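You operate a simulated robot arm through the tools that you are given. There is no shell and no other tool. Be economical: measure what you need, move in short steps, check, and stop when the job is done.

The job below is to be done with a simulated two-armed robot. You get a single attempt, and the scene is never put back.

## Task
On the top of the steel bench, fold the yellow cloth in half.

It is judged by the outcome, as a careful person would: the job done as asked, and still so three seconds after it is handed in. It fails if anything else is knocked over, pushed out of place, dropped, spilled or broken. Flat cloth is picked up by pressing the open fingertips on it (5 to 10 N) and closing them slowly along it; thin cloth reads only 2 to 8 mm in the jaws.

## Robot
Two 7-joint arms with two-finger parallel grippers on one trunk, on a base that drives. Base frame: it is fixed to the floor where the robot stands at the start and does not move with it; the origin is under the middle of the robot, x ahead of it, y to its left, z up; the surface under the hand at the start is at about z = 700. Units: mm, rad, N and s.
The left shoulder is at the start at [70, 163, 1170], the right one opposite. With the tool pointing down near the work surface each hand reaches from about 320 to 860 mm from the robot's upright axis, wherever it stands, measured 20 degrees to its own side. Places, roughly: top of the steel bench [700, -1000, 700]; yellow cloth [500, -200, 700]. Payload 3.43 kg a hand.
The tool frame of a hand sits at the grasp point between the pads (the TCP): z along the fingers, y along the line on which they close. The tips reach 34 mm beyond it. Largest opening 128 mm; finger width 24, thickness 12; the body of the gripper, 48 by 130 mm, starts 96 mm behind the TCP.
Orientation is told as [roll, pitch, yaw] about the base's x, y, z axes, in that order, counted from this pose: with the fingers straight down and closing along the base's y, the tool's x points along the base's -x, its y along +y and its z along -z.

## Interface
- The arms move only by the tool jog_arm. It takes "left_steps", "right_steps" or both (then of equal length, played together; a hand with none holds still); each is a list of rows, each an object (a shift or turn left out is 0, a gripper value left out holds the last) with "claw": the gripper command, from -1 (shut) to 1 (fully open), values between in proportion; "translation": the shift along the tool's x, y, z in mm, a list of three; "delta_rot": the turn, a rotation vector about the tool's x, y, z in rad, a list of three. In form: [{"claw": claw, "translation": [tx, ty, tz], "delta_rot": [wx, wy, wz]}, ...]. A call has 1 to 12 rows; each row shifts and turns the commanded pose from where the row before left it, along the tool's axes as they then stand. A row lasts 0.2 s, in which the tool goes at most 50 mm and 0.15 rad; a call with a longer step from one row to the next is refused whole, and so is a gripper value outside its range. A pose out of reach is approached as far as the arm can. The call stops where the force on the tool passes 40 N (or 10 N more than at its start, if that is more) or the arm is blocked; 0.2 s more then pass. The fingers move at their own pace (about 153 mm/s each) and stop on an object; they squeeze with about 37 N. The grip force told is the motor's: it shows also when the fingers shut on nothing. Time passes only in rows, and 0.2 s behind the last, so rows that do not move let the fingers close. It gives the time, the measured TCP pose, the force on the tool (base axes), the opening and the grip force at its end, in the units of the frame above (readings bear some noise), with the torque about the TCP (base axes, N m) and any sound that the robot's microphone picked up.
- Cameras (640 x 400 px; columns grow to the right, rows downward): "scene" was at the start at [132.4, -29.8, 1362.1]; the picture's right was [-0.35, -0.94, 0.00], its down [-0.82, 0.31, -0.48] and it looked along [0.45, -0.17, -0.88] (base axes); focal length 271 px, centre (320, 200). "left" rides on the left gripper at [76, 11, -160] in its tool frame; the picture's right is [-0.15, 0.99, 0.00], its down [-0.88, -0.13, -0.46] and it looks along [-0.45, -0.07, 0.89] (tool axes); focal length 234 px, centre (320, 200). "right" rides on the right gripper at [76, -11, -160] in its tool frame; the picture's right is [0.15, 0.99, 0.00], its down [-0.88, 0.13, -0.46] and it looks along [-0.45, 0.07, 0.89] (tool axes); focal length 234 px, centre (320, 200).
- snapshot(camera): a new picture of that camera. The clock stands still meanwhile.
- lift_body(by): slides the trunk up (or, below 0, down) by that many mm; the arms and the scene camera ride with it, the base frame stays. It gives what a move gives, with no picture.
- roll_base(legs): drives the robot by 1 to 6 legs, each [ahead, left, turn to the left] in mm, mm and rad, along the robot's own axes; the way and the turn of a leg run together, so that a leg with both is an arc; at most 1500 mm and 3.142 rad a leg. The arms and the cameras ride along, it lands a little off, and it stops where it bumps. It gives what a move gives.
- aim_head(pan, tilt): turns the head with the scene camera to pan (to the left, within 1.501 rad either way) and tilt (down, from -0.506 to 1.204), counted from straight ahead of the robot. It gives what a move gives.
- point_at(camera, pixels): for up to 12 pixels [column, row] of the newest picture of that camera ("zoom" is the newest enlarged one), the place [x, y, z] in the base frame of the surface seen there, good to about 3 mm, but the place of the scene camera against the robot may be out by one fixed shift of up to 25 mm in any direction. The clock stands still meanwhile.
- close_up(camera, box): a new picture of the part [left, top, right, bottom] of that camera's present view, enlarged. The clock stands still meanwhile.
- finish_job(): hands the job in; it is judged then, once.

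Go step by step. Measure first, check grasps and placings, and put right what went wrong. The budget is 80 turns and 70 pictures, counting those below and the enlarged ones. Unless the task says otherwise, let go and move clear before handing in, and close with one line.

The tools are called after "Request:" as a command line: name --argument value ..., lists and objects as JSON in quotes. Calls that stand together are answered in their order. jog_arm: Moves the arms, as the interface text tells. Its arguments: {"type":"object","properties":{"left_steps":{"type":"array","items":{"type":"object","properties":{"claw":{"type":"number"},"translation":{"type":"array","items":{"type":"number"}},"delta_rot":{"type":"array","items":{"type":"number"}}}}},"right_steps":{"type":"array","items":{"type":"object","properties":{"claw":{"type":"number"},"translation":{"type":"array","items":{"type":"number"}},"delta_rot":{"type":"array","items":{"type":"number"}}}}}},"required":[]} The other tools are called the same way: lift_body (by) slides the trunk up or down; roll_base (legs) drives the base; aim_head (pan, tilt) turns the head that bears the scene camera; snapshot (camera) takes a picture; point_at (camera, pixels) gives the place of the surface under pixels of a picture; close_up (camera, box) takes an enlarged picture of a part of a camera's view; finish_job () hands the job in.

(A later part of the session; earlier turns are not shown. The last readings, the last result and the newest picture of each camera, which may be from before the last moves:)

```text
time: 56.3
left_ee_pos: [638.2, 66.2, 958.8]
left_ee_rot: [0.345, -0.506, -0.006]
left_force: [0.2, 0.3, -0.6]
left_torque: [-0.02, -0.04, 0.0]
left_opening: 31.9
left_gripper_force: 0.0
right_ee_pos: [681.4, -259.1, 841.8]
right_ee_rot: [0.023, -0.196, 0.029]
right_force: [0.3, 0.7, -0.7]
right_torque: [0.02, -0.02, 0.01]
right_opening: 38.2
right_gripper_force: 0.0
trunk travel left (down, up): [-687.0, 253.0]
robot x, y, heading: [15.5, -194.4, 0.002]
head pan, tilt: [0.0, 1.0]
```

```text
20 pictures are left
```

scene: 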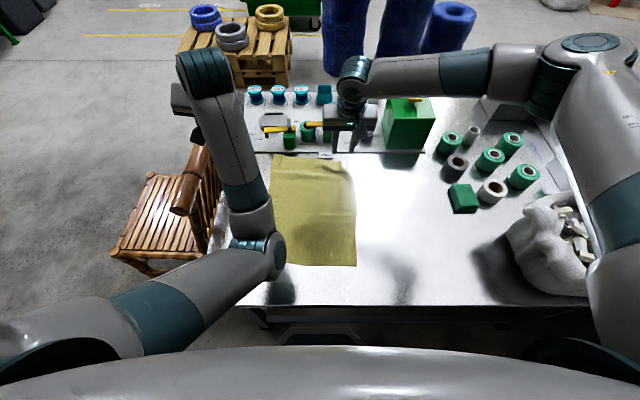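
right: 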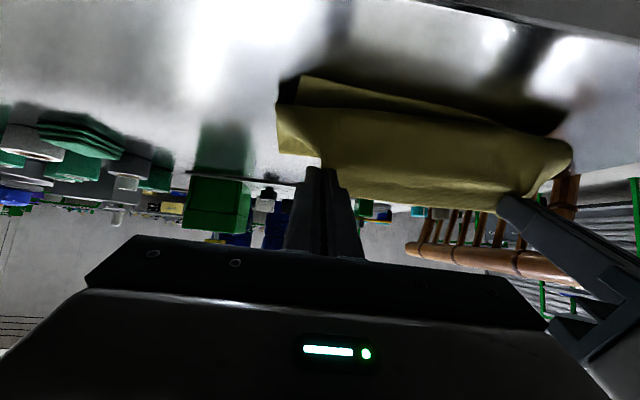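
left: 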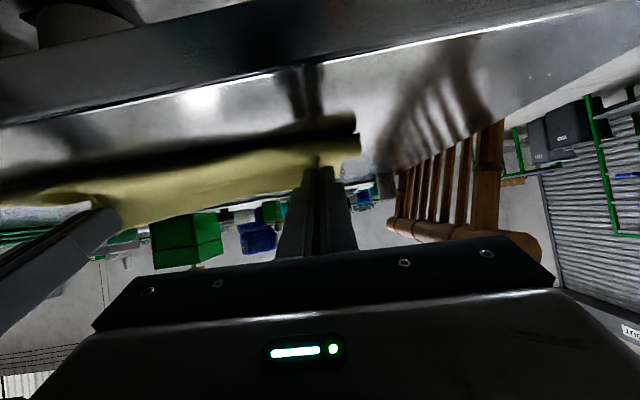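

The cloth is back nearly flat with both hands free. The left arm has folded itself elbow-inward, so I'll try to unwind it by stretching it forward and up, high above everything, with fingers forward.

Request:
jog_arm --left_steps '[{"translation": [-26.5, 0, -2.6], "delta_rot": [0.05, -0.13, 0]}, {"translation": [-26.6, 0, 1.1], "delta_rot": [0.05, -0.13, 0]}, {"translation": [-26.1, 0, 4.8], "delta_rot": [0.05, -0.13, 0]}, {"translation": [-25.2, 0, 8.4], "delta_rot": [0.05, -0.13, 0]}, {"translation": [-23.9, 0, 11.9], "delta_rot": [0.05, -0.13, 0]}]'

Request:
point_at --camera "scene" --pixels '[[283, 158], [342, 158], [350, 175], [353, 263], [275, 255], [196, 155], [190, 195], [260, 260], [235, 245], [275, 175], [270, 215], [320, 160]]'

Request:
snapshot --camera "scene"

```text
time: 57.5
left_ee_pos: [746.5, 58.4, 1030.8]
left_ee_rot: [0.309, -1.127, -0.303]
left_force: [0.9, 0.3, 0.7]
left_torque: [0.01, 0.0, 0.0]
left_opening: 32.2
left_gripper_force: 0.2
right_ee_pos: [682.0, -258.4, 840.5]
right_ee_rot: [0.024, -0.198, 0.028]
right_force: [0.1, 0.7, -0.9]
right_torque: [0.0, -0.02, -0.01]
right_opening: 38.5
right_gripper_force: 0.1
trunk travel left (down, up): [-687.0, 253.0]
robot x, y, heading: [13.0, -192.9, -0.003]
head pan, tilt: [0.0, 1.0]
```

```text
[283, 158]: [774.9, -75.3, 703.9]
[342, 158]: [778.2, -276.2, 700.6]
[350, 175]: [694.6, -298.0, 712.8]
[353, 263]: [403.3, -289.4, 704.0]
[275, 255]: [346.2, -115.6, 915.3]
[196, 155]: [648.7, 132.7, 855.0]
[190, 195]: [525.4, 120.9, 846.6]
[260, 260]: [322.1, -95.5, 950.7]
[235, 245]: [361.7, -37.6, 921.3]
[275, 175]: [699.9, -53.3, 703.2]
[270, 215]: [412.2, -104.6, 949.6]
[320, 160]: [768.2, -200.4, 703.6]
```

```text
19 pictures are left
```

scene: 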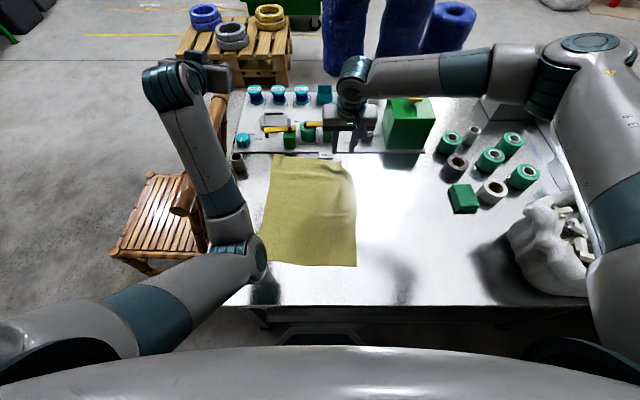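

The elbow is swinging outward as the arm extends; the chair top is at z≈855, well below. I'll stretch a bit further to let the elbow come round.

Request:
jog_arm --left_steps '[{"translation": [-20, 0, 22], "delta_rot": [0.03, -0.05, 0.03]}, {"translation": [-20, 0, 22], "delta_rot": [0.03, -0.05, 0.03]}, {"translation": [-20, 0, 22], "delta_rot": [0.03, -0.05, 0.03]}, {"translation": [-20, 0, 22], "delta_rot": [0, 0, 0]}, {"translation": [-20, 0, 22]}, {"translation": [-20, 0, 22]}]'

Request:
snapshot --camera "scene"

```text
time: 58.9
left_ee_pos: [908.6, 28.7, 1095.7]
left_ee_rot: [0.572, -1.223, -0.683]
left_force: [0.1, 0.3, -1.4]
left_torque: [0.01, -0.01, 0.01]
left_opening: 32.3
left_gripper_force: 0.1
right_ee_pos: [681.2, -258.7, 840.1]
right_ee_rot: [0.027, -0.198, 0.028]
right_force: [0.3, 0.3, 0.4]
right_torque: [0.05, 0.0, -0.03]
right_opening: 38.2
right_gripper_force: 0.0
trunk travel left (down, up): [-687.0, 253.0]
robot x, y, heading: [15.9, -193.3, -0.0]
head pan, tilt: [0.0, 1.0]
```

```text
18 pictures are left
```

scene: 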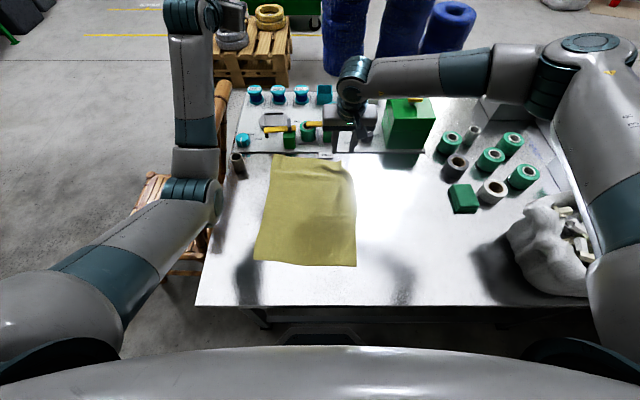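

Stretching worked: the left elbow is back outside. I'll fold along the other middle line, with the crease along x at y≈−160, since that needs no wrist turn: left hand at the far end, right hand at the near end. Bringing the left hand back slowly and the right hand toward the near side.

Request:
jog_arm --left_steps '[{"translation": [20.9, -8, -11.8], "delta_rot": [0, 0.13, -0.03]}, {"translation": [22.2, -8, -9], "delta_rot": [0, 0.13, -0.03]}, {"translation": [23.2, -8, -6], "delta_rot": [0, 0.13, -0.03]}, {"translation": [23.8, -8, -3], "delta_rot": [0, 0.13, -0.03]}, {"translation": [24, -8, 0], "delta_rot": [0, 0.13, -0.03]}]' --right_steps '[{"translation": [25, 8, -17], "delta_rot": [0, 0.04, 0]}, {"translation": [26, 8, -15], "delta_rot": [0, 0.04, 0]}, {"translation": [27, 8, -10], "delta_rot": [0, 0.04, 0]}, {"translation": [28, 8, -5], "delta_rot": [0, 0.04, 0]}, {"translation": [28, 8, 0], "delta_rot": [0, 0.04, 0]}]'

Request:
snapshot --camera "scene"

Request:
snapshot --camera "right"

```text
time: 60.1
left_ee_pos: [822.4, 11.0, 1010.0]
left_ee_rot: [0.077, -0.633, -0.098]
left_force: [-0.5, -0.1, 0.3]
left_torque: [0.0, -0.01, -0.02]
left_opening: 32.0
left_gripper_force: 0.0
right_ee_pos: [540.3, -226.0, 876.4]
right_ee_rot: [0.025, 0.001, 0.032]
right_force: [0.8, 0.2, -0.5]
right_torque: [0.01, 0.0, 0.0]
right_opening: 38.5
right_gripper_force: 0.1
trunk travel left (down, up): [-687.0, 253.0]
robot x, y, heading: [15.8, -189.6, -0.001]
head pan, tilt: [0.0, 1.0]
```

```text
17 pictures are left
```

scene: 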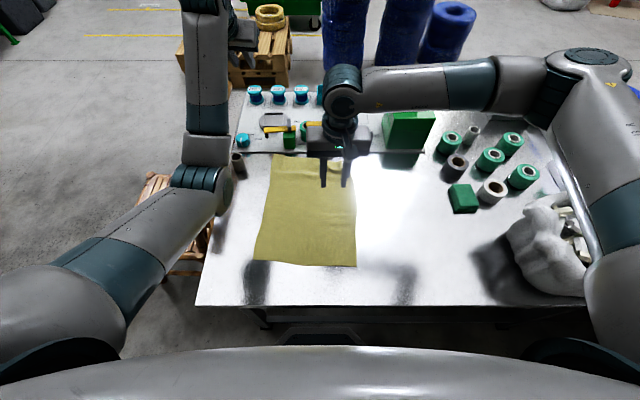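

```text
16 pictures are left
```

right: 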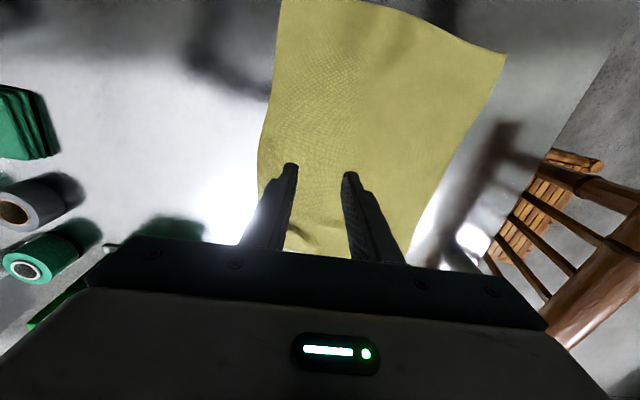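

The left arm follows normally now and the cloth looks flat. I'll measure its outline with the right camera and the scene camera.

Request:
point_at --camera "right" --pixels '[[502, 56], [285, 4], [266, 130], [260, 180], [478, 110], [440, 175], [412, 235], [390, 25]]'

Request:
point_at --camera "scene" --pixels '[[274, 156], [317, 162], [346, 172], [354, 200], [355, 264], [306, 262], [256, 258], [265, 210], [315, 157], [350, 158]]'

```text
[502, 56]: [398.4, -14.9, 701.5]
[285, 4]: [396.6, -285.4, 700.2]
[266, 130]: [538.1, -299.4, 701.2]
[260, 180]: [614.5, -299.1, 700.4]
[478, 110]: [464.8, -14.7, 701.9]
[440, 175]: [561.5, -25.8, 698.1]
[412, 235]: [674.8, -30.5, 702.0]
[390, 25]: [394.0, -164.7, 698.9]
```

```text
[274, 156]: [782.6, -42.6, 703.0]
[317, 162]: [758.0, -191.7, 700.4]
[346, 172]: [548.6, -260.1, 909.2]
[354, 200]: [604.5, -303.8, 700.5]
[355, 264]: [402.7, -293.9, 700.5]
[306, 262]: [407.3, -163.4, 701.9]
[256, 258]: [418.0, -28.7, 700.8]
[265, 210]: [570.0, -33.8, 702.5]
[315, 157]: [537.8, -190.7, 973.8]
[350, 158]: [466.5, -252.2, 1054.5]
```

The cloth is flat: near edge x≈385–398, far edge x≈757, y from −15/−31 to −285/−300, so the middle line runs from (390,−151) to (757,−166). I'll back the base 40 mm and bring both hands above the ends of that line.

Request:
roll_base --legs '[[-40, 0, 0]]'

Request:
jog_arm --left_steps '[{"translation": [16.4, -25, 11.1], "delta_rot": [0.003, 0.09, -0.011], "claw": -0.31}, {"translation": [15.3, -25, 12.5], "delta_rot": [0.003, 0.09, -0.011]}, {"translation": [14.2, -25, 13.8], "delta_rot": [0.003, 0.09, -0.011]}, {"translation": [12.8, -25, 15], "delta_rot": [0.003, 0.09, -0.011]}, {"translation": [11.5, -25, 16.1], "delta_rot": [0.003, 0.09, -0.011]}, {"translation": [9.9, -25, 17.1], "delta_rot": [0.003, 0.09, -0.011]}, {"translation": [8.3, -25, 17.9], "delta_rot": [0.003, 0.09, -0.011]}]' --right_steps '[{"translation": [13.7, 10.7, 10.9], "delta_rot": [0.004, 0, 0.005], "claw": -0.31}, {"translation": [13.7, 10.7, 10.9], "delta_rot": [0.004, 0, 0.005]}, {"translation": [13.7, 10.7, 10.9], "delta_rot": [0.004, 0, 0.005]}, {"translation": [13.7, 10.7, 10.9], "delta_rot": [0.004, 0, 0.005]}, {"translation": [13.7, 10.7, 10.9], "delta_rot": [0.004, 0, 0.005]}, {"translation": [13.7, 10.7, 10.9], "delta_rot": [0.004, 0, 0.005]}, {"translation": [13.7, 10.7, 10.9], "delta_rot": [0.003, 0, 0.005]}]'

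Request:
snapshot --camera "scene"

Request:
snapshot --camera "left"

```text
time: 60.9
left_ee_pos: [784.0, 10.2, 1009.7]
left_ee_rot: [0.078, -0.633, -0.102]
left_force: [-0.5, 0.1, 0.1]
left_torque: [0.01, 0.03, 0.0]
left_opening: 31.8
left_gripper_force: 0.2
right_ee_pos: [502.9, -226.4, 875.2]
right_ee_rot: [0.026, 0.003, 0.032]
right_force: [-0.6, -0.7, -0.7]
right_torque: [-0.01, 0.0, 0.0]
right_opening: 38.6
right_gripper_force: 0.0
trunk travel left (down, up): [-687.0, 253.0]
robot x, y, heading: [-22.1, -197.6, 0.005]
head pan, tilt: [0.0, 1.0]
```

```text
time: 62.5
left_ee_pos: [731.0, -147.0, 865.5]
left_ee_rot: [0.027, 0.001, 0.024]
left_force: [-0.5, -0.3, -0.6]
left_torque: [0.0, 0.02, -0.01]
left_opening: 44.2
left_gripper_force: 0.1
right_ee_pos: [409.5, -155.0, 803.5]
right_ee_rot: [-0.001, -0.004, -0.013]
right_force: [0.4, 0.0, 0.9]
right_torque: [-0.02, 0.02, -0.01]
right_opening: 44.2
right_gripper_force: 0.0
trunk travel left (down, up): [-687.0, 253.0]
robot x, y, heading: [-26.7, -191.8, -0.002]
head pan, tilt: [0.0, 1.0]
```

```text
15 pictures are left
```

scene: 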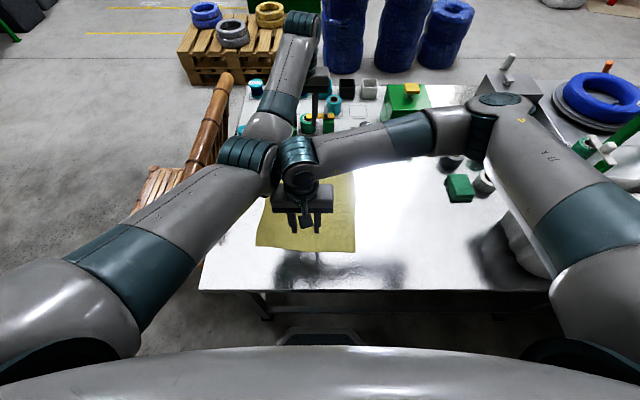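

```text
14 pictures are left
```

left: 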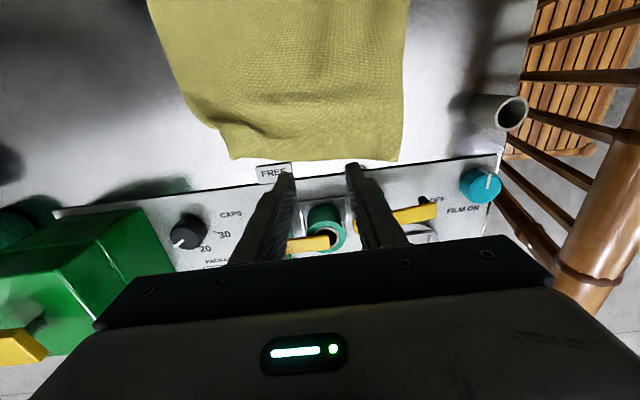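

Both hands are in place, with the left elbow close to the right wrist but clear. The far edge runs from (232,158) to (397,160) in the left view; I'll measure it for the middle.

Request:
point_at --camera "left" --pixels '[[233, 156], [396, 158], [320, 158], [222, 128], [190, 100], [403, 110], [408, 20], [160, 25]]'

```text
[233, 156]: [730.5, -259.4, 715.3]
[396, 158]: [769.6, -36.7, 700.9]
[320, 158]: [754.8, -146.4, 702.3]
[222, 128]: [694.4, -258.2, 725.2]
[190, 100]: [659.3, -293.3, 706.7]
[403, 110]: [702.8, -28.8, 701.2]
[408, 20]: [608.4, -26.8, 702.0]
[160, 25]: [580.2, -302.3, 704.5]
```

The far-right corner has a small leftover ridge at y≈−258, which should hang out straight when lifted. I'll fine-position (left to y −167, x 737; right to y −150, x 404) and lower both to just above the cloth.

Request:
jog_arm --left_steps '[{"translation": [-3, -10, 30], "delta_rot": [0.013, 0, 0.012]}, {"translation": [-3, -10, 40], "delta_rot": [0.013, 0, 0.012]}, {"translation": [0, 0, 35]}, {"translation": [0, 0, 15]}]' --right_steps '[{"translation": [2.5, 2.5, 10], "delta_rot": [0, 0, -0.012]}, {"translation": [2.5, 2, 20]}, {"translation": [0, 0, 20]}, {"translation": [0, 0, 9]}]'

```text
time: 63.7
left_ee_pos: [740.5, -151.8, 743.4]
left_ee_rot: [0.013, -0.003, 0.014]
left_force: [0.4, -0.1, 0.4]
left_torque: [0.01, 0.01, 0.0]
left_opening: 44.3
left_gripper_force: 0.0
right_ee_pos: [401.3, -150.3, 747.1]
right_ee_rot: [0.01, -0.001, 0.01]
right_force: [0.9, -0.1, 0.1]
right_torque: [-0.01, -0.04, -0.01]
right_opening: 44.2
right_gripper_force: 0.0
trunk travel left (down, up): [-687.0, 253.0]
robot x, y, heading: [-20.5, -189.8, -0.002]
head pan, tilt: [0.0, 1.0]
stopped in row 4 (left hand): the arm was blocked; the commanded pose is now the measured one
```

The left arm stopped at y=−152 because its elbow meets the right wrist. Shifting the base 80 mm to the left and moving both hands back right should open that gap, so I'll raise the trunk first.

Request:
lift_body --by 60

Request:
roll_base --legs '[[0, 85, 0]]'

Request:
jog_arm --left_steps '[{}, {"translation": [0, -22, 0]}, {"translation": [0, -22, 0]}, {"translation": [0, -22, 0]}, {"translation": [0, -22, 0]}]' --right_steps '[{"translation": [0, -22, 0]}, {"translation": [0, -22, 0]}, {"translation": [0, -22, 0]}, {"translation": [0, -14, 0]}, {}]'

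Request:
snapshot --camera "scene"

```text
time: 64.7
left_ee_pos: [740.0, -152.9, 802.9]
left_ee_rot: [0.012, 0.001, 0.014]
left_force: [-0.5, -0.5, -0.1]
left_torque: [-0.03, 0.0, 0.04]
left_opening: 44.4
left_gripper_force: 0.1
right_ee_pos: [400.7, -151.3, 806.2]
right_ee_rot: [0.008, -0.002, 0.011]
right_force: [-0.7, 0.0, 0.0]
right_torque: [0.0, 0.01, 0.03]
right_opening: 44.2
right_gripper_force: 0.2
trunk travel left (down, up): [-747.0, 193.0]
robot x, y, heading: [-18.6, -194.3, -0.005]
head pan, tilt: [0.0, 1.0]
```

```text
time: 65.8
left_ee_pos: [740.4, -64.1, 803.6]
left_ee_rot: [0.013, 0.001, 0.014]
left_force: [0.3, 0.3, -1.2]
left_torque: [-0.03, 0.01, 0.0]
left_opening: 44.1
left_gripper_force: 0.1
right_ee_pos: [399.8, -61.1, 807.7]
right_ee_rot: [0.008, -0.001, 0.011]
right_force: [0.4, 0.1, 0.7]
right_torque: [-0.02, 0.02, 0.0]
right_opening: 44.2
right_gripper_force: 0.0
trunk travel left (down, up): [-747.0, 193.0]
robot x, y, heading: [-21.5, -102.2, -0.0]
head pan, tilt: [0.0, 1.0]
```

```text
time: 67.0
left_ee_pos: [724.0, -144.9, 809.2]
left_ee_rot: [0.012, -0.001, 0.015]
left_force: [0.3, -1.1, -0.4]
left_torque: [0.03, 0.03, -0.04]
left_opening: 44.3
left_gripper_force: 0.1
left hand out of reach, approached as far as the arm can: row 3, 4, 5
right_ee_pos: [402.3, -142.7, 805.6]
right_ee_rot: [0.009, -0.002, 0.012]
right_force: [0.2, -0.3, 0.2]
right_torque: [-0.01, -0.02, 0.0]
right_opening: 44.1
right_gripper_force: 0.1
trunk travel left (down, up): [-747.0, 193.0]
robot x, y, heading: [-22.1, -103.9, -0.004]
head pan, tilt: [0.0, 1.0]
```

```text
13 pictures are left
```

scene: 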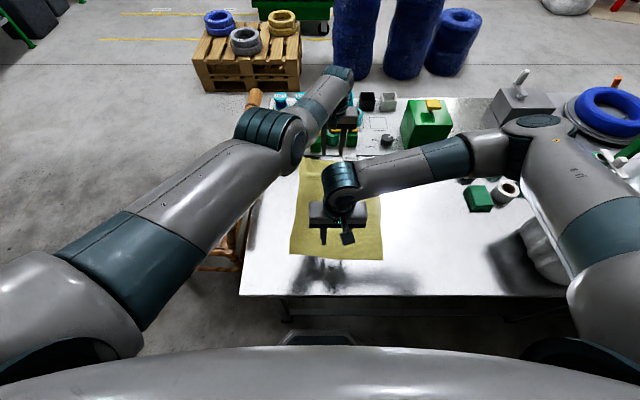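

There is a clear gap between the arms now, but the left hand is 16 mm short of reach. I'll drive forward 32 mm, lower the trunk 40 mm, and re-place both hands.

Request:
roll_base --legs '[[32, 0, 0]]'

Request:
lift_body --by -40

Request:
jog_arm --left_steps '[{"translation": [7, -11, 0]}, {"translation": [7, -11, 0]}, {}]' --right_steps '[{"translation": [15, -4, 0]}, {"translation": [15, -4, 0]}, {}]'

```text
time: 67.9
left_ee_pos: [754.1, -144.4, 810.9]
left_ee_rot: [0.012, -0.003, 0.016]
left_force: [0.2, 0.9, 0.4]
left_torque: [0.03, -0.04, 0.02]
left_opening: 44.4
left_gripper_force: 0.1
right_ee_pos: [432.3, -142.3, 808.3]
right_ee_rot: [0.01, -0.005, 0.013]
right_force: [-0.6, 0.6, -0.6]
right_torque: [0.03, -0.01, -0.04]
right_opening: 43.9
right_gripper_force: 0.1
trunk travel left (down, up): [-747.0, 193.0]
robot x, y, heading: [6.0, -103.9, -0.002]
head pan, tilt: [0.0, 1.0]
```

```text
time: 68.7
left_ee_pos: [755.7, -144.4, 769.5]
left_ee_rot: [0.013, -0.002, 0.016]
left_force: [0.1, 0.0, -0.5]
left_torque: [0.01, -0.04, 0.0]
left_opening: 44.1
left_gripper_force: 0.1
right_ee_pos: [433.6, -142.0, 766.0]
right_ee_rot: [0.008, -0.004, 0.011]
right_force: [-0.5, -0.7, -0.2]
right_torque: [0.01, 0.0, 0.0]
right_opening: 44.3
right_gripper_force: 0.0
trunk travel left (down, up): [-707.0, 233.0]
robot x, y, heading: [9.0, -103.1, -0.004]
head pan, tilt: [0.0, 1.0]
```

```text
time: 69.5
left_ee_pos: [744.0, -168.5, 769.9]
left_ee_rot: [0.011, -0.001, 0.017]
left_force: [0.1, -0.8, -0.5]
left_torque: [0.02, 0.03, 0.01]
left_opening: 44.3
left_gripper_force: 0.1
right_ee_pos: [403.9, -150.5, 765.1]
right_ee_rot: [0.009, -0.001, 0.012]
right_force: [0.3, 0.7, -0.3]
right_torque: [0.0, 0.02, -0.02]
right_opening: 44.3
right_gripper_force: 0.0
trunk travel left (down, up): [-707.0, 233.0]
robot x, y, heading: [8.4, -104.9, 0.001]
head pan, tilt: [0.0, 1.0]
```

Both hands are now exactly over the middle-line ends: left (744,−168) and right (404,−150). I'll lower to near contact.

Request:
jog_arm --left_steps '[{"translation": [5, 0, 18]}, {"translation": [0, 0, 10]}, {"translation": [0, 0, 4]}, {"translation": [0, 0, 1]}]' --right_steps '[{"translation": [0, 0, 14]}, {"translation": [0, 0, 10]}, {"translation": [0, 0, 4]}, {"translation": [0, 0, 1]}]'

Request:
jog_arm --left_steps '[{"translation": [0, 0, 1]}, {"translation": [0, 0, 1]}]' --right_steps '[{"translation": [0, 0, 1]}, {"translation": [0, 0, 1]}]'

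```text
time: 70.5
left_ee_pos: [735.8, -165.8, 737.5]
left_ee_rot: [0.012, -0.001, 0.015]
left_force: [-0.1, -0.2, -0.2]
left_torque: [-0.02, 0.02, 0.01]
left_opening: 44.1
left_gripper_force: 0.0
left hand out of reach, approached as far as the arm can: row 4
right_ee_pos: [403.8, -151.4, 736.8]
right_ee_rot: [0.007, -0.002, 0.013]
right_force: [0.3, -0.3, 0.6]
right_torque: [0.0, 0.0, 0.03]
right_opening: 44.2
right_gripper_force: 0.0
trunk travel left (down, up): [-707.0, 233.0]
robot x, y, heading: [8.5, -102.1, -0.001]
head pan, tilt: [0.0, 1.0]
```

```text
time: 71.1
left_ee_pos: [736.0, -165.8, 737.9]
left_ee_rot: [0.012, -0.002, 0.014]
left_force: [0.6, 1.2, -0.4]
left_torque: [-0.01, 0.0, -0.02]
left_opening: 44.0
left_gripper_force: 0.0
right_ee_pos: [403.7, -151.2, 735.4]
right_ee_rot: [0.01, -0.003, 0.013]
right_force: [1.0, -1.4, 7.2]
right_torque: [-0.23, 0.0, 0.04]
right_opening: 44.5
right_gripper_force: 0.6
trunk travel left (down, up): [-707.0, 233.0]
robot x, y, heading: [4.3, -102.7, -0.002]
head pan, tilt: [0.0, 1.0]
```

The right is pressing 7 N, but the left is at its reach limit and not touching. I'll raise both hands 25 mm and lower the trunk 25 mm to give the left arm more reach.

Request:
jog_arm --left_steps '[{"translation": [0, 0, -28]}]' --right_steps '[{"translation": [0, 0, -31]}]'

Request:
lift_body --by -25

Request:
jog_arm --left_steps '[{"translation": [0, 0, 2]}, {"translation": [0, 0, 1]}, {"translation": [0, 0, 1]}]' --right_steps '[{"translation": [0, 0, 2]}, {"translation": [0, 0, 1]}, {"translation": [0, 0, 1]}]'

```text
time: 71.5
left_ee_pos: [733.4, -166.2, 764.3]
left_ee_rot: [0.013, -0.003, 0.017]
left_force: [0.6, -0.3, -0.7]
left_torque: [0.0, -0.02, -0.01]
left_opening: 44.2
left_gripper_force: 0.0
right_ee_pos: [403.3, -153.2, 766.5]
right_ee_rot: [0.009, -0.003, 0.013]
right_force: [0.0, 0.4, 0.4]
right_torque: [0.0, -0.01, 0.01]
right_opening: 44.4
right_gripper_force: 0.0
trunk travel left (down, up): [-707.0, 233.0]
robot x, y, heading: [9.9, -103.1, 0.002]
head pan, tilt: [0.0, 1.0]
```

```text
time: 72.2
left_ee_pos: [733.9, -166.8, 738.2]
left_ee_rot: [0.012, -0.001, 0.015]
left_force: [-0.2, 0.0, 0.1]
left_torque: [-0.01, 0.0, 0.0]
left_opening: 44.1
left_gripper_force: 0.1
right_ee_pos: [403.7, -152.4, 741.1]
right_ee_rot: [0.009, -0.004, 0.012]
right_force: [0.0, -0.6, 0.0]
right_torque: [0.01, -0.04, -0.03]
right_opening: 44.4
right_gripper_force: 0.1
trunk travel left (down, up): [-682.0, 258.0]
robot x, y, heading: [10.9, -104.6, 0.002]
head pan, tilt: [0.0, 1.0]
```

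```text
time: 73.0
left_ee_pos: [735.2, -168.0, 735.2]
left_ee_rot: [0.012, -0.005, 0.015]
left_force: [0.6, 0.0, 9.8]
left_torque: [-0.23, -0.06, -0.04]
left_opening: 43.9
left_gripper_force: 0.0
right_ee_pos: [403.8, -151.4, 739.0]
right_ee_rot: [0.01, -0.003, 0.012]
right_force: [0.0, -0.2, -0.1]
right_torque: [0.03, -0.01, -0.02]
right_opening: 44.3
right_gripper_force: 0.1
trunk travel left (down, up): [-682.0, 258.0]
robot x, y, heading: [6.4, -103.9, 0.003]
head pan, tilt: [0.0, 1.0]
```

The left now presses 9.8 N. I'll lower the right about 3.5 mm to contact.

Request:
jog_arm --right_steps '[{"translation": [0, 0, 2]}, {"translation": [0, 0, 1]}, {"translation": [0, 0, 0.7]}]'

```text
time: 73.8
left_ee_pos: [733.0, -167.4, 736.7]
left_ee_rot: [0.012, -0.003, 0.015]
left_force: [2.2, 0.7, 12.3]
left_torque: [-0.33, -0.17, 0.02]
left_opening: 44.1
left_gripper_force: 0.1
right_ee_pos: [404.6, -152.0, 735.7]
right_ee_rot: [0.008, -0.004, 0.014]
right_force: [-1.1, -1.4, 14.8]
right_torque: [-0.43, 0.07, -0.01]
right_opening: 44.1
right_gripper_force: 0.7
trunk travel left (down, up): [-682.0, 258.0]
robot x, y, heading: [9.7, -105.5, 0.003]
head pan, tilt: [0.0, 1.0]
```

Forces are 12 N and 15 N, slightly high. I'll back each off a little and then close slowly.

Request:
jog_arm --left_steps '[{"translation": [0, 0, -0.5]}, {"claw": -0.4}, {"claw": -0.5}, {"claw": -0.6}, {"claw": -0.7}, {"claw": -0.8}, {"claw": -0.9}, {"claw": -1}, {"claw": -1}, {"claw": -1}]' --right_steps '[{"translation": [0, 0, -0.8]}, {"claw": -0.4}, {"claw": -0.5}, {"claw": -0.6}, {"claw": -0.7}, {"claw": -0.8}, {"claw": -0.9}, {"claw": -1}, {"claw": -1}, {"claw": -1}]'

Request:
lift_body --by 60

Request:
snapshot --camera "left"

Request:
snapshot --camera "right"

```text
time: 76.0
left_ee_pos: [733.0, -166.0, 735.0]
left_ee_rot: [0.012, -0.002, 0.016]
left_force: [-0.3, 0.7, 7.4]
left_torque: [-0.05, -0.05, 0.01]
left_opening: 2.1
left_gripper_force: 36.7
right_ee_pos: [403.5, -152.6, 734.8]
right_ee_rot: [0.01, -0.003, 0.012]
right_force: [-1.0, 1.1, 6.8]
right_torque: [-0.03, 0.05, 0.0]
right_opening: 2.5
right_gripper_force: 37.4
trunk travel left (down, up): [-682.0, 258.0]
robot x, y, heading: [10.2, -101.5, 0.002]
head pan, tilt: [0.0, 1.0]
```

```text
time: 77.0
left_ee_pos: [733.5, -166.1, 793.5]
left_ee_rot: [0.013, -0.001, 0.015]
left_force: [-0.9, 0.0, 0.8]
left_torque: [0.02, 0.02, 0.01]
left_opening: 2.1
left_gripper_force: 36.7
right_ee_pos: [404.1, -153.1, 794.7]
right_ee_rot: [0.009, -0.002, 0.012]
right_force: [1.2, 0.1, 0.1]
right_torque: [0.0, 0.03, 0.0]
right_opening: 2.6
right_gripper_force: 36.8
trunk travel left (down, up): [-742.0, 198.0]
robot x, y, heading: [5.6, -103.8, 0.004]
head pan, tilt: [0.0, 1.0]
```

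```text
12 pictures are left
```

left: 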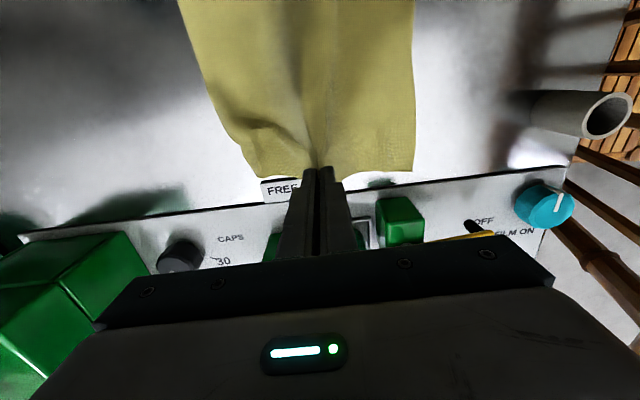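

```text
11 pictures are left
```

right: 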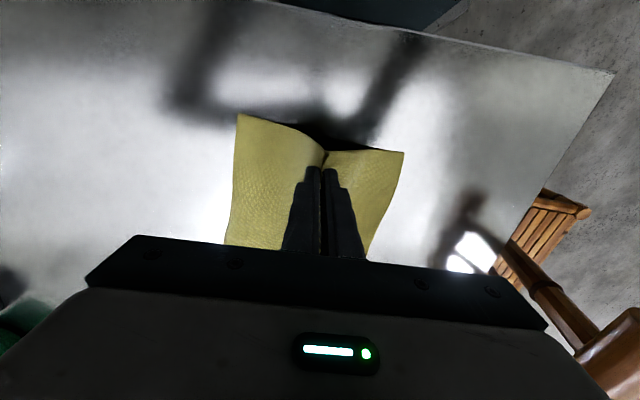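

Both hands hold the middle line and the cloth forms a tent with the two halves hanging either side. I'll pull the hands slightly apart and lift until the edges hang free.

Request:
jog_arm --right_steps '[{"translation": [3, 0, 0]}, {"translation": [3, 0, 0]}]'

Request:
lift_body --by 85

Request:
snapshot --camera "scene"

```text
time: 77.6
left_ee_pos: [735.5, -165.7, 795.5]
left_ee_rot: [0.013, -0.001, 0.016]
left_force: [-0.6, -0.7, 0.4]
left_torque: [0.01, 0.03, 0.02]
left_opening: 2.1
left_gripper_force: 37.2
right_ee_pos: [398.6, -152.9, 794.8]
right_ee_rot: [0.009, -0.002, 0.013]
right_force: [0.1, 0.8, -0.3]
right_torque: [-0.02, -0.05, 0.04]
right_opening: 2.6
right_gripper_force: 36.7
trunk travel left (down, up): [-742.0, 198.0]
robot x, y, heading: [8.1, -104.8, 0.001]
head pan, tilt: [0.0, 1.0]
```

```text
time: 78.8
left_ee_pos: [733.7, -167.3, 878.3]
left_ee_rot: [0.013, -0.002, 0.016]
left_force: [-1.2, 0.2, -0.7]
left_torque: [0.02, 0.06, -0.06]
left_opening: 2.0
left_gripper_force: 36.8
right_ee_pos: [399.0, -152.3, 880.0]
right_ee_rot: [0.008, -0.002, 0.012]
right_force: [0.9, -0.3, -0.8]
right_torque: [0.02, -0.02, -0.01]
right_opening: 2.5
right_gripper_force: 37.5
trunk travel left (down, up): [-827.0, 113.0]
robot x, y, heading: [8.5, -107.3, 0.0]
head pan, tilt: [0.0, 1.0]
```

```text
10 pictures are left
```

scene: 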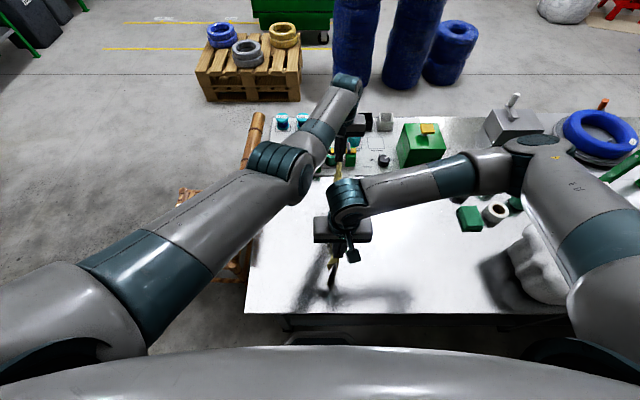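

The cloth now hangs folded over the middle line, edge-on in the view at (335,260). I'll lay it down toward the right by alternating small base moves to the right and trunk lowering, so both hands move rigidly together.

Request:
lift_body --by -22

Request:
roll_base --legs '[[0, -35, 0]]'

Request:
lift_body --by -20

Request:
roll_base --legs '[[0, -30, 0]]'

Request:
lift_body --by -28

Request:
snapshot --camera "right"

```text
time: 79.5
left_ee_pos: [735.7, -166.8, 857.3]
left_ee_rot: [0.014, -0.001, 0.016]
left_force: [-1.5, 0.6, 0.0]
left_torque: [-0.02, 0.04, -0.02]
left_opening: 2.0
left_gripper_force: 36.9
right_ee_pos: [400.8, -152.1, 858.2]
right_ee_rot: [0.009, -0.003, 0.011]
right_force: [1.1, -0.2, -0.7]
right_torque: [0.0, 0.0, -0.01]
right_opening: 2.8
right_gripper_force: 36.4
trunk travel left (down, up): [-805.0, 135.0]
robot x, y, heading: [5.7, -102.7, -0.0]
head pan, tilt: [0.0, 1.0]
```

```text
time: 80.4
left_ee_pos: [735.5, -196.6, 857.6]
left_ee_rot: [0.008, -0.003, 0.02]
left_force: [-0.7, 0.6, 1.2]
left_torque: [-0.05, 0.0, 0.0]
left_opening: 2.0
left_gripper_force: 37.2
right_ee_pos: [399.8, -182.1, 858.6]
right_ee_rot: [0.005, -0.001, 0.015]
right_force: [1.6, 0.2, -0.4]
right_torque: [-0.01, -0.02, -0.01]
right_opening: 2.5
right_gripper_force: 37.7
trunk travel left (down, up): [-805.0, 135.0]
robot x, y, heading: [6.1, -140.3, 0.003]
head pan, tilt: [0.0, 1.0]
```

```text
time: 81.0
left_ee_pos: [735.1, -198.6, 836.2]
left_ee_rot: [0.014, -0.001, 0.021]
left_force: [-1.1, 0.0, -0.3]
left_torque: [-0.03, 0.02, 0.02]
left_opening: 2.2
left_gripper_force: 37.0
right_ee_pos: [398.9, -185.9, 837.7]
right_ee_rot: [0.009, -0.002, 0.014]
right_force: [0.7, 0.0, -0.2]
right_torque: [0.01, -0.01, 0.0]
right_opening: 2.4
right_gripper_force: 37.0
trunk travel left (down, up): [-785.0, 155.0]
robot x, y, heading: [7.8, -139.4, 0.002]
head pan, tilt: [0.0, 1.0]
```

```text
time: 81.9
left_ee_pos: [734.6, -222.9, 837.4]
left_ee_rot: [0.01, 0.001, 0.019]
left_force: [-0.4, 0.2, 0.3]
left_torque: [-0.08, 0.03, 0.0]
left_opening: 2.2
left_gripper_force: 36.4
right_ee_pos: [398.9, -211.6, 838.7]
right_ee_rot: [0.008, -0.004, 0.015]
right_force: [0.8, 0.6, -0.6]
right_torque: [-0.04, -0.04, 0.0]
right_opening: 2.4
right_gripper_force: 37.4
trunk travel left (down, up): [-785.0, 155.0]
robot x, y, heading: [7.9, -167.1, 0.004]
head pan, tilt: [0.0, 1.0]
```

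```text
time: 82.6
left_ee_pos: [734.8, -227.6, 808.8]
left_ee_rot: [0.013, -0.001, 0.018]
left_force: [0.1, 0.6, -0.2]
left_torque: [0.01, 0.02, 0.04]
left_opening: 2.2
left_gripper_force: 36.6
right_ee_pos: [398.9, -214.8, 810.1]
right_ee_rot: [0.01, -0.004, 0.016]
right_force: [0.4, -0.6, -0.1]
right_torque: [0.02, -0.06, 0.02]
right_opening: 2.7
right_gripper_force: 36.6
trunk travel left (down, up): [-757.0, 183.0]
robot x, y, heading: [3.4, -166.4, 0.004]
head pan, tilt: [0.0, 1.0]
```

```text
9 pictures are left
```

right: 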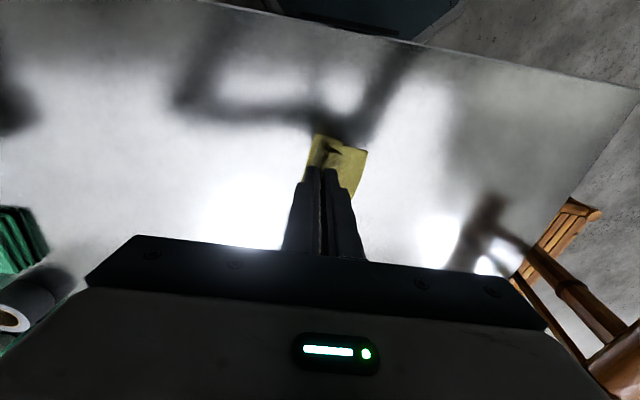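

The near end shows the cloth trailing to the right of the fingers (+y), with a narrow part on the other side at (313,155). I'll zoom in to be sure both layers trail together.

Request:
close_up --camera "right" --box '[270, 110, 420, 204]'

Request:
point_at --camera "zoom" --pixels '[[190, 105], [175, 160], [270, 160], [400, 170], [350, 200], [240, 190], [390, 260]]'

```text
4.26 times, centred on (345, 157) of right
```

zoom: 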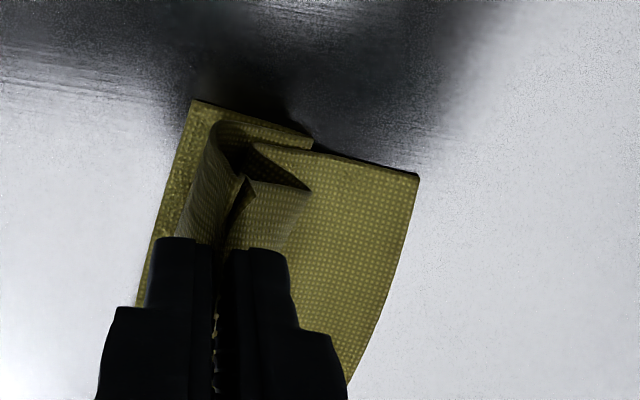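

```text
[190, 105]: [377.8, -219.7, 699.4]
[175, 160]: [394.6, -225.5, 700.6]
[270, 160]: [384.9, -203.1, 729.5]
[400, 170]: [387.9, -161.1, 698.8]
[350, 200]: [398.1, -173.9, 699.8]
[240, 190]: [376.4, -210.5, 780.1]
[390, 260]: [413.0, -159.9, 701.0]
```

Both layers trail toward +y, with edges at about y≈−160 to −170 near each other, so the lay-down is going as intended. I'll continue the remaining moves.

Request:
roll_base --legs '[[0, -28, 0]]'

Request:
lift_body --by -25

Request:
roll_base --legs '[[0, -20, 0]]'

Request:
lift_body --by -25

Request:
roll_base --legs '[[0, -15, 0]]'

Request:
lift_body --by -15

Request:
snapshot --camera "right"

```text
time: 83.4
left_ee_pos: [734.5, -251.9, 809.1]
left_ee_rot: [0.009, -0.001, 0.019]
left_force: [-0.9, 0.3, -0.2]
left_torque: [-0.05, 0.02, -0.03]
left_opening: 2.1
left_gripper_force: 36.5
right_ee_pos: [398.5, -240.0, 810.7]
right_ee_rot: [0.008, -0.004, 0.015]
right_force: [0.9, -0.4, -0.1]
right_torque: [-0.03, -0.03, 0.02]
right_opening: 2.7
right_gripper_force: 37.1
trunk travel left (down, up): [-757.0, 183.0]
robot x, y, heading: [12.2, -192.3, 0.007]
head pan, tilt: [0.0, 1.0]
```

```text
time: 84.2
left_ee_pos: [734.7, -254.3, 784.2]
left_ee_rot: [0.016, -0.002, 0.02]
left_force: [-0.4, 0.0, 0.0]
left_torque: [0.01, 0.03, -0.03]
left_opening: 2.1
left_gripper_force: 37.0
right_ee_pos: [399.0, -241.4, 785.5]
right_ee_rot: [0.011, -0.005, 0.017]
right_force: [1.8, -0.2, -0.7]
right_torque: [0.02, -0.01, 0.0]
right_opening: 2.7
right_gripper_force: 37.1
trunk travel left (down, up): [-732.0, 208.0]
robot x, y, heading: [4.3, -198.9, 0.006]
head pan, tilt: [0.0, 1.0]
```

```text
time: 84.9
left_ee_pos: [734.3, -270.5, 784.1]
left_ee_rot: [0.013, 0.0, 0.024]
left_force: [-0.4, 0.5, -0.8]
left_torque: [-0.01, 0.03, -0.01]
left_opening: 2.2
left_gripper_force: 37.1
right_ee_pos: [398.3, -257.2, 786.2]
right_ee_rot: [0.011, -0.004, 0.017]
right_force: [0.8, -0.2, -0.4]
right_torque: [-0.06, -0.01, -0.07]
right_opening: 2.6
right_gripper_force: 37.0
trunk travel left (down, up): [-732.0, 208.0]
robot x, y, heading: [11.0, -214.3, 0.001]
head pan, tilt: [0.0, 1.0]
```

```text
time: 85.7
left_ee_pos: [735.2, -271.7, 760.1]
left_ee_rot: [0.013, -0.001, 0.023]
left_force: [-1.0, 0.1, -0.1]
left_torque: [0.0, -0.01, 0.01]
left_opening: 2.1
left_gripper_force: 36.9
right_ee_pos: [398.8, -259.7, 760.9]
right_ee_rot: [0.01, -0.003, 0.017]
right_force: [0.9, 0.0, 1.9]
right_torque: [-0.01, 0.0, 0.01]
right_opening: 2.5
right_gripper_force: 37.0
trunk travel left (down, up): [-707.0, 233.0]
robot x, y, heading: [7.5, -213.9, 0.006]
head pan, tilt: [0.0, 1.0]
```

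```text
time: 86.4
left_ee_pos: [735.7, -284.3, 758.6]
left_ee_rot: [0.012, -0.003, 0.023]
left_force: [-1.0, 0.4, -0.1]
left_torque: [-0.02, 0.07, 0.03]
left_opening: 1.8
left_gripper_force: 36.7
right_ee_pos: [399.7, -273.1, 761.8]
right_ee_rot: [0.008, -0.003, 0.02]
right_force: [1.0, -0.3, 0.2]
right_torque: [-0.01, -0.02, -0.03]
right_opening: 2.5
right_gripper_force: 37.1
trunk travel left (down, up): [-707.0, 233.0]
robot x, y, heading: [7.5, -229.4, 0.001]
head pan, tilt: [0.0, 1.0]
```

```text
time: 87.0
left_ee_pos: [735.5, -285.5, 744.3]
left_ee_rot: [0.014, -0.002, 0.022]
left_force: [-2.1, 0.3, 0.3]
left_torque: [-0.03, 0.0, -0.04]
left_opening: 1.9
left_gripper_force: 36.5
right_ee_pos: [399.3, -273.6, 746.5]
right_ee_rot: [0.013, -0.004, 0.018]
right_force: [0.9, -0.5, 0.2]
right_torque: [-0.02, -0.04, -0.03]
right_opening: 2.3
right_gripper_force: 37.0
trunk travel left (down, up): [-692.0, 248.0]
robot x, y, heading: [4.8, -227.1, -0.0]
head pan, tilt: [0.0, 1.0]
```

```text
7 pictures are left
```

right: 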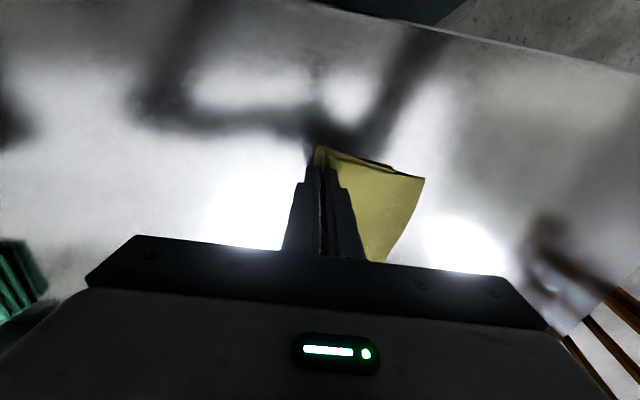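

The folded cloth lies flat behind the fingers with the tips about 10 mm above the bench. I'll check how the two free corners line up, at (423,180) and (394,168).

Request:
point_at --camera "right" --pixels '[[421, 181], [392, 169], [370, 162], [408, 215], [390, 250], [318, 150], [350, 160]]'

```text
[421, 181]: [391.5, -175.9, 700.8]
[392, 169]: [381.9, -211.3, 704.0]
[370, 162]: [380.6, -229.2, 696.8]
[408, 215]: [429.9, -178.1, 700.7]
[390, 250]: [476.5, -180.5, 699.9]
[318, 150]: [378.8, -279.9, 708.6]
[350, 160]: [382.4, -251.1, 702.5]
```

The upper layer's free edge lies straight at y≈−177. I'll lower the last few mm, open both hands slowly, and rise clear.

Request:
lift_body --by -5

Request:
jog_arm --left_steps '[{"claw": -0.9}, {"claw": -0.75}, {"claw": -0.6}, {"claw": -0.5}, {}, {"translation": [0, 0, -15]}, {"translation": [0, 0, -35]}, {"translation": [0, 0, -45]}, {"translation": [0, 0, -45]}]' --right_steps '[{"claw": -0.9}, {"claw": -0.75}, {"claw": -0.6}, {"claw": -0.5}, {}, {"translation": [0, 0, -15]}, {"translation": [0, 0, -35]}, {"translation": [0, 0, -45]}, {"translation": [0, 0, -45]}]'

Request:
snapshot --camera "right"

```text
time: 87.6
left_ee_pos: [735.6, -284.8, 739.3]
left_ee_rot: [0.014, -0.001, 0.023]
left_force: [-1.3, 0.7, 6.5]
left_torque: [-0.01, 0.06, -0.04]
left_opening: 2.2
left_gripper_force: 36.7
right_ee_pos: [398.5, -273.8, 742.0]
right_ee_rot: [0.012, -0.006, 0.018]
right_force: [2.7, 0.0, -0.3]
right_torque: [0.0, -0.03, 0.01]
right_opening: 2.4
right_gripper_force: 36.7
trunk travel left (down, up): [-687.0, 253.0]
robot x, y, heading: [4.9, -225.7, 0.002]
head pan, tilt: [0.0, 1.0]
```

```text
time: 89.5
left_ee_pos: [737.6, -285.2, 842.0]
left_ee_rot: [0.017, -0.003, 0.027]
left_force: [-0.2, -0.3, -0.5]
left_torque: [0.03, 0.0, -0.03]
left_opening: 31.9
left_gripper_force: 0.1
right_ee_pos: [399.2, -280.3, 839.3]
right_ee_rot: [-0.009, 0.003, 0.008]
right_force: [-0.7, -1.4, -2.2]
right_torque: [0.12, 0.08, -0.03]
right_opening: 31.9
right_gripper_force: 0.1
trunk travel left (down, up): [-687.0, 253.0]
robot x, y, heading: [6.1, -228.5, 0.002]
head pan, tilt: [0.0, 1.0]
stopped in row 9 (right hand): the force on the tool passed its limit at 68 N (the readings are from after the stop); the commanded pose is now the measured one
```

```text
6 pictures are left
```

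right: 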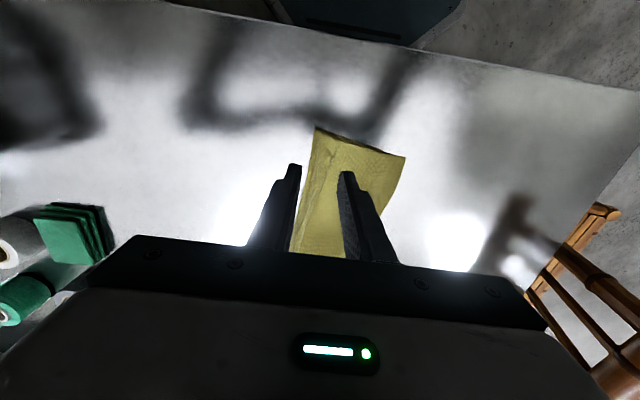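

Released: the cloth lies as a neat folded strip. The right wrist brushed the left elbow as I lifted, so I'll move the right hand out to the right and then look at the result.

Request:
jog_arm --right_steps '[{"translation": [0, -15, 0]}, {"translation": [0, -30, 0]}, {"translation": [0, -40, 0]}, {"translation": [0, -40, 0]}, {"translation": [0, -40, 0]}]'

Request:
lift_body --by 60

Request:
jog_arm --left_steps '[{"translation": [0, 40, -10]}, {"translation": [0, 45, -10]}, {"translation": [0, 45, -10]}, {"translation": [0, 45, -10]}]'

Request:
close_up --camera "scene" --box '[200, 100, 480, 300]'

```text
time: 90.7
left_ee_pos: [737.4, -286.7, 842.9]
left_ee_rot: [0.017, -0.004, 0.025]
left_force: [-0.8, 1.1, -0.2]
left_torque: [0.04, -0.01, 0.01]
left_opening: 32.1
left_gripper_force: 0.1
right_ee_pos: [399.6, -442.6, 841.3]
right_ee_rot: [-0.005, 0.001, 0.006]
right_force: [0.1, -0.8, 0.1]
right_torque: [0.05, 0.04, 0.02]
right_opening: 32.0
right_gripper_force: 0.0
trunk travel left (down, up): [-687.0, 253.0]
robot x, y, heading: [11.7, -231.1, 0.004]
head pan, tilt: [0.0, 1.0]
```

```text
time: 91.7
left_ee_pos: [737.9, -285.2, 901.5]
left_ee_rot: [0.017, -0.003, 0.025]
left_force: [-0.1, -0.3, 0.2]
left_torque: [0.0, 0.01, -0.04]
left_opening: 31.7
left_gripper_force: 0.0
right_ee_pos: [400.1, -441.6, 901.5]
right_ee_rot: [-0.006, 0.002, 0.004]
right_force: [0.3, -0.1, 0.2]
right_torque: [0.01, 0.0, 0.0]
right_opening: 31.9
right_gripper_force: 0.1
trunk travel left (down, up): [-747.0, 193.0]
robot x, y, heading: [6.7, -228.6, 0.01]
head pan, tilt: [0.0, 1.0]
```

```text
time: 92.7
left_ee_pos: [736.2, -91.6, 943.0]
left_ee_rot: [0.031, -0.005, 0.043]
left_force: [0.6, 0.1, -0.1]
left_torque: [-0.06, -0.01, -0.04]
left_opening: 31.9
left_gripper_force: 0.1
right_ee_pos: [401.3, -439.5, 901.8]
right_ee_rot: [-0.009, 0.003, 0.007]
right_force: [-0.1, 0.7, -0.7]
right_torque: [-0.03, 0.02, 0.0]
right_opening: 31.9
right_gripper_force: 0.1
trunk travel left (down, up): [-747.0, 193.0]
robot x, y, heading: [9.1, -229.0, 0.0]
head pan, tilt: [0.0, 1.0]
```

```text
2.00 times, centred on (340, 200) of scene
```

zoom: 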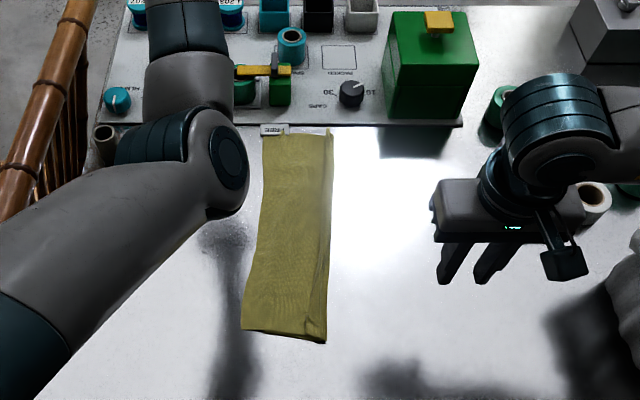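

The cloth is now a clean folded strip, with its crease on the right and free edges on the left, and nothing else disturbed. I'll measure its width and flatness against the expected half-width of about 135 mm.

Request:
point_at --camera "zoom" --pixels '[[245, 327], [324, 340], [252, 240], [327, 240], [264, 140], [331, 140], [305, 325], [318, 300], [320, 200], [290, 240], [280, 150], [240, 300]]'

Request:
close_up --camera "scene" --box '[310, 150, 380, 280]'

```text
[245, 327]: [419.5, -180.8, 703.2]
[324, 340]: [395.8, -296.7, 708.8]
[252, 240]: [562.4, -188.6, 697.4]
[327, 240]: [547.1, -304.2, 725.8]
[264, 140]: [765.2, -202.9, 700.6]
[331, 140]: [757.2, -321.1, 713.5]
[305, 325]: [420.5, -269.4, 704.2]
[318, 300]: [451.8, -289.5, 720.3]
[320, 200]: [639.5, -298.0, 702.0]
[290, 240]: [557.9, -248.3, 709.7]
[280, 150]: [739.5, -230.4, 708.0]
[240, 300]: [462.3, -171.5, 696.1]
```

```text
3.08 times, centred on (345, 215) of scene
```

zoom: 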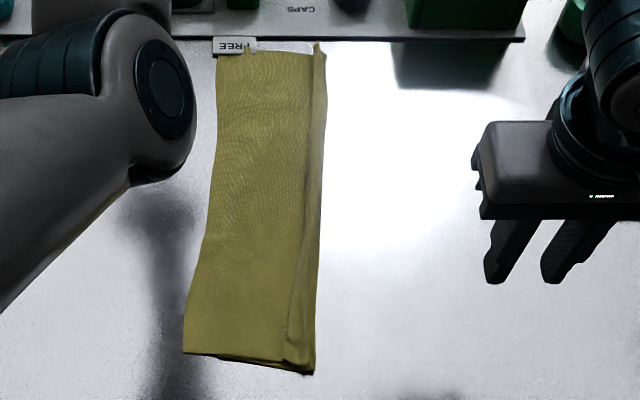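

The strip measures about 117 mm wide, and the pinched crease still stands about 20 mm high along y≈−290, already leaning outward. I'll press it flat with the closed right fingertips, starting near x≈450.

Request:
jog_arm --right_steps '[{"translation": [-9.8, 32.4, 22.4], "claw": -1}, {"translation": [-9.8, 32.4, 22.4]}, {"translation": [-9.8, 32.4, 22.4]}, {"translation": [-9.8, 32.4, 22.4]}, {"translation": [-9.8, 32.4, 22.4]}, {"translation": [0, -2, 25]}, {"translation": [0, -4, 15]}, {"translation": [0, -6, 6]}, {"translation": [0, -6, 4]}, {"translation": [0, 0, -15]}, {"translation": [0, 0, -35]}]'

Request:
jog_arm --right_steps '[{"translation": [-40, 8, 0]}, {"translation": [-40, 8, 0]}, {"translation": [-35, 0, 0]}, {"translation": [0, -2, 25]}, {"translation": [0, -4, 15]}, {"translation": [0, -6, 6]}, {"translation": [0, -6, 4]}, {"translation": [0, 0, -15]}, {"translation": [0, 0, -35]}]'

Request:
close_up --camera "scene" --box '[300, 140, 400, 290]'

```text
time: 95.1
left_ee_pos: [736.6, -94.8, 947.3]
left_ee_rot: [0.027, -0.008, 0.043]
left_force: [-1.3, -0.4, 0.8]
left_torque: [-0.03, -0.01, 0.0]
left_opening: 31.9
left_gripper_force: 0.0
right_ee_pos: [447.3, -295.5, 787.8]
right_ee_rot: [-0.007, 0.003, 0.006]
right_force: [-0.3, -0.9, -0.6]
right_torque: [0.01, 0.01, -0.02]
right_opening: 0.1
right_gripper_force: 33.1
trunk travel left (down, up): [-747.0, 193.0]
robot x, y, heading: [8.3, -226.0, 0.002]
head pan, tilt: [0.0, 1.0]
```

```text
time: 97.1
left_ee_pos: [736.3, -94.6, 945.6]
left_ee_rot: [0.029, -0.008, 0.043]
left_force: [-0.3, 0.8, -0.2]
left_torque: [-0.01, -0.02, 0.0]
left_opening: 32.3
left_gripper_force: 0.0
right_ee_pos: [564.6, -299.0, 789.1]
right_ee_rot: [-0.006, 0.002, 0.005]
right_force: [-0.5, -0.1, 0.3]
right_torque: [0.0, 0.0, 0.02]
right_opening: 0.0
right_gripper_force: 33.0
trunk travel left (down, up): [-747.0, 193.0]
robot x, y, heading: [10.3, -228.3, 0.005]
head pan, tilt: [0.0, 1.0]
```

```text
2.67 times, centred on (350, 215) of scene
```

zoom: 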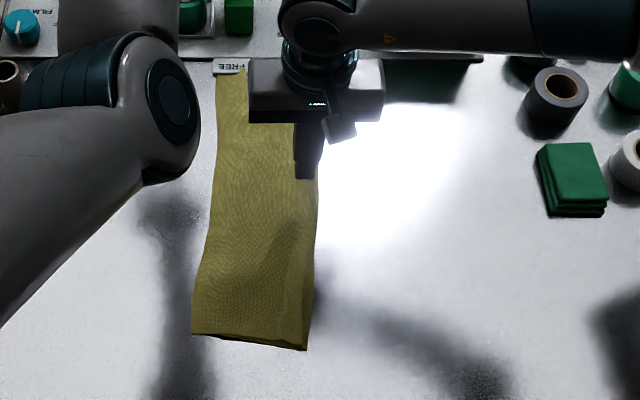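

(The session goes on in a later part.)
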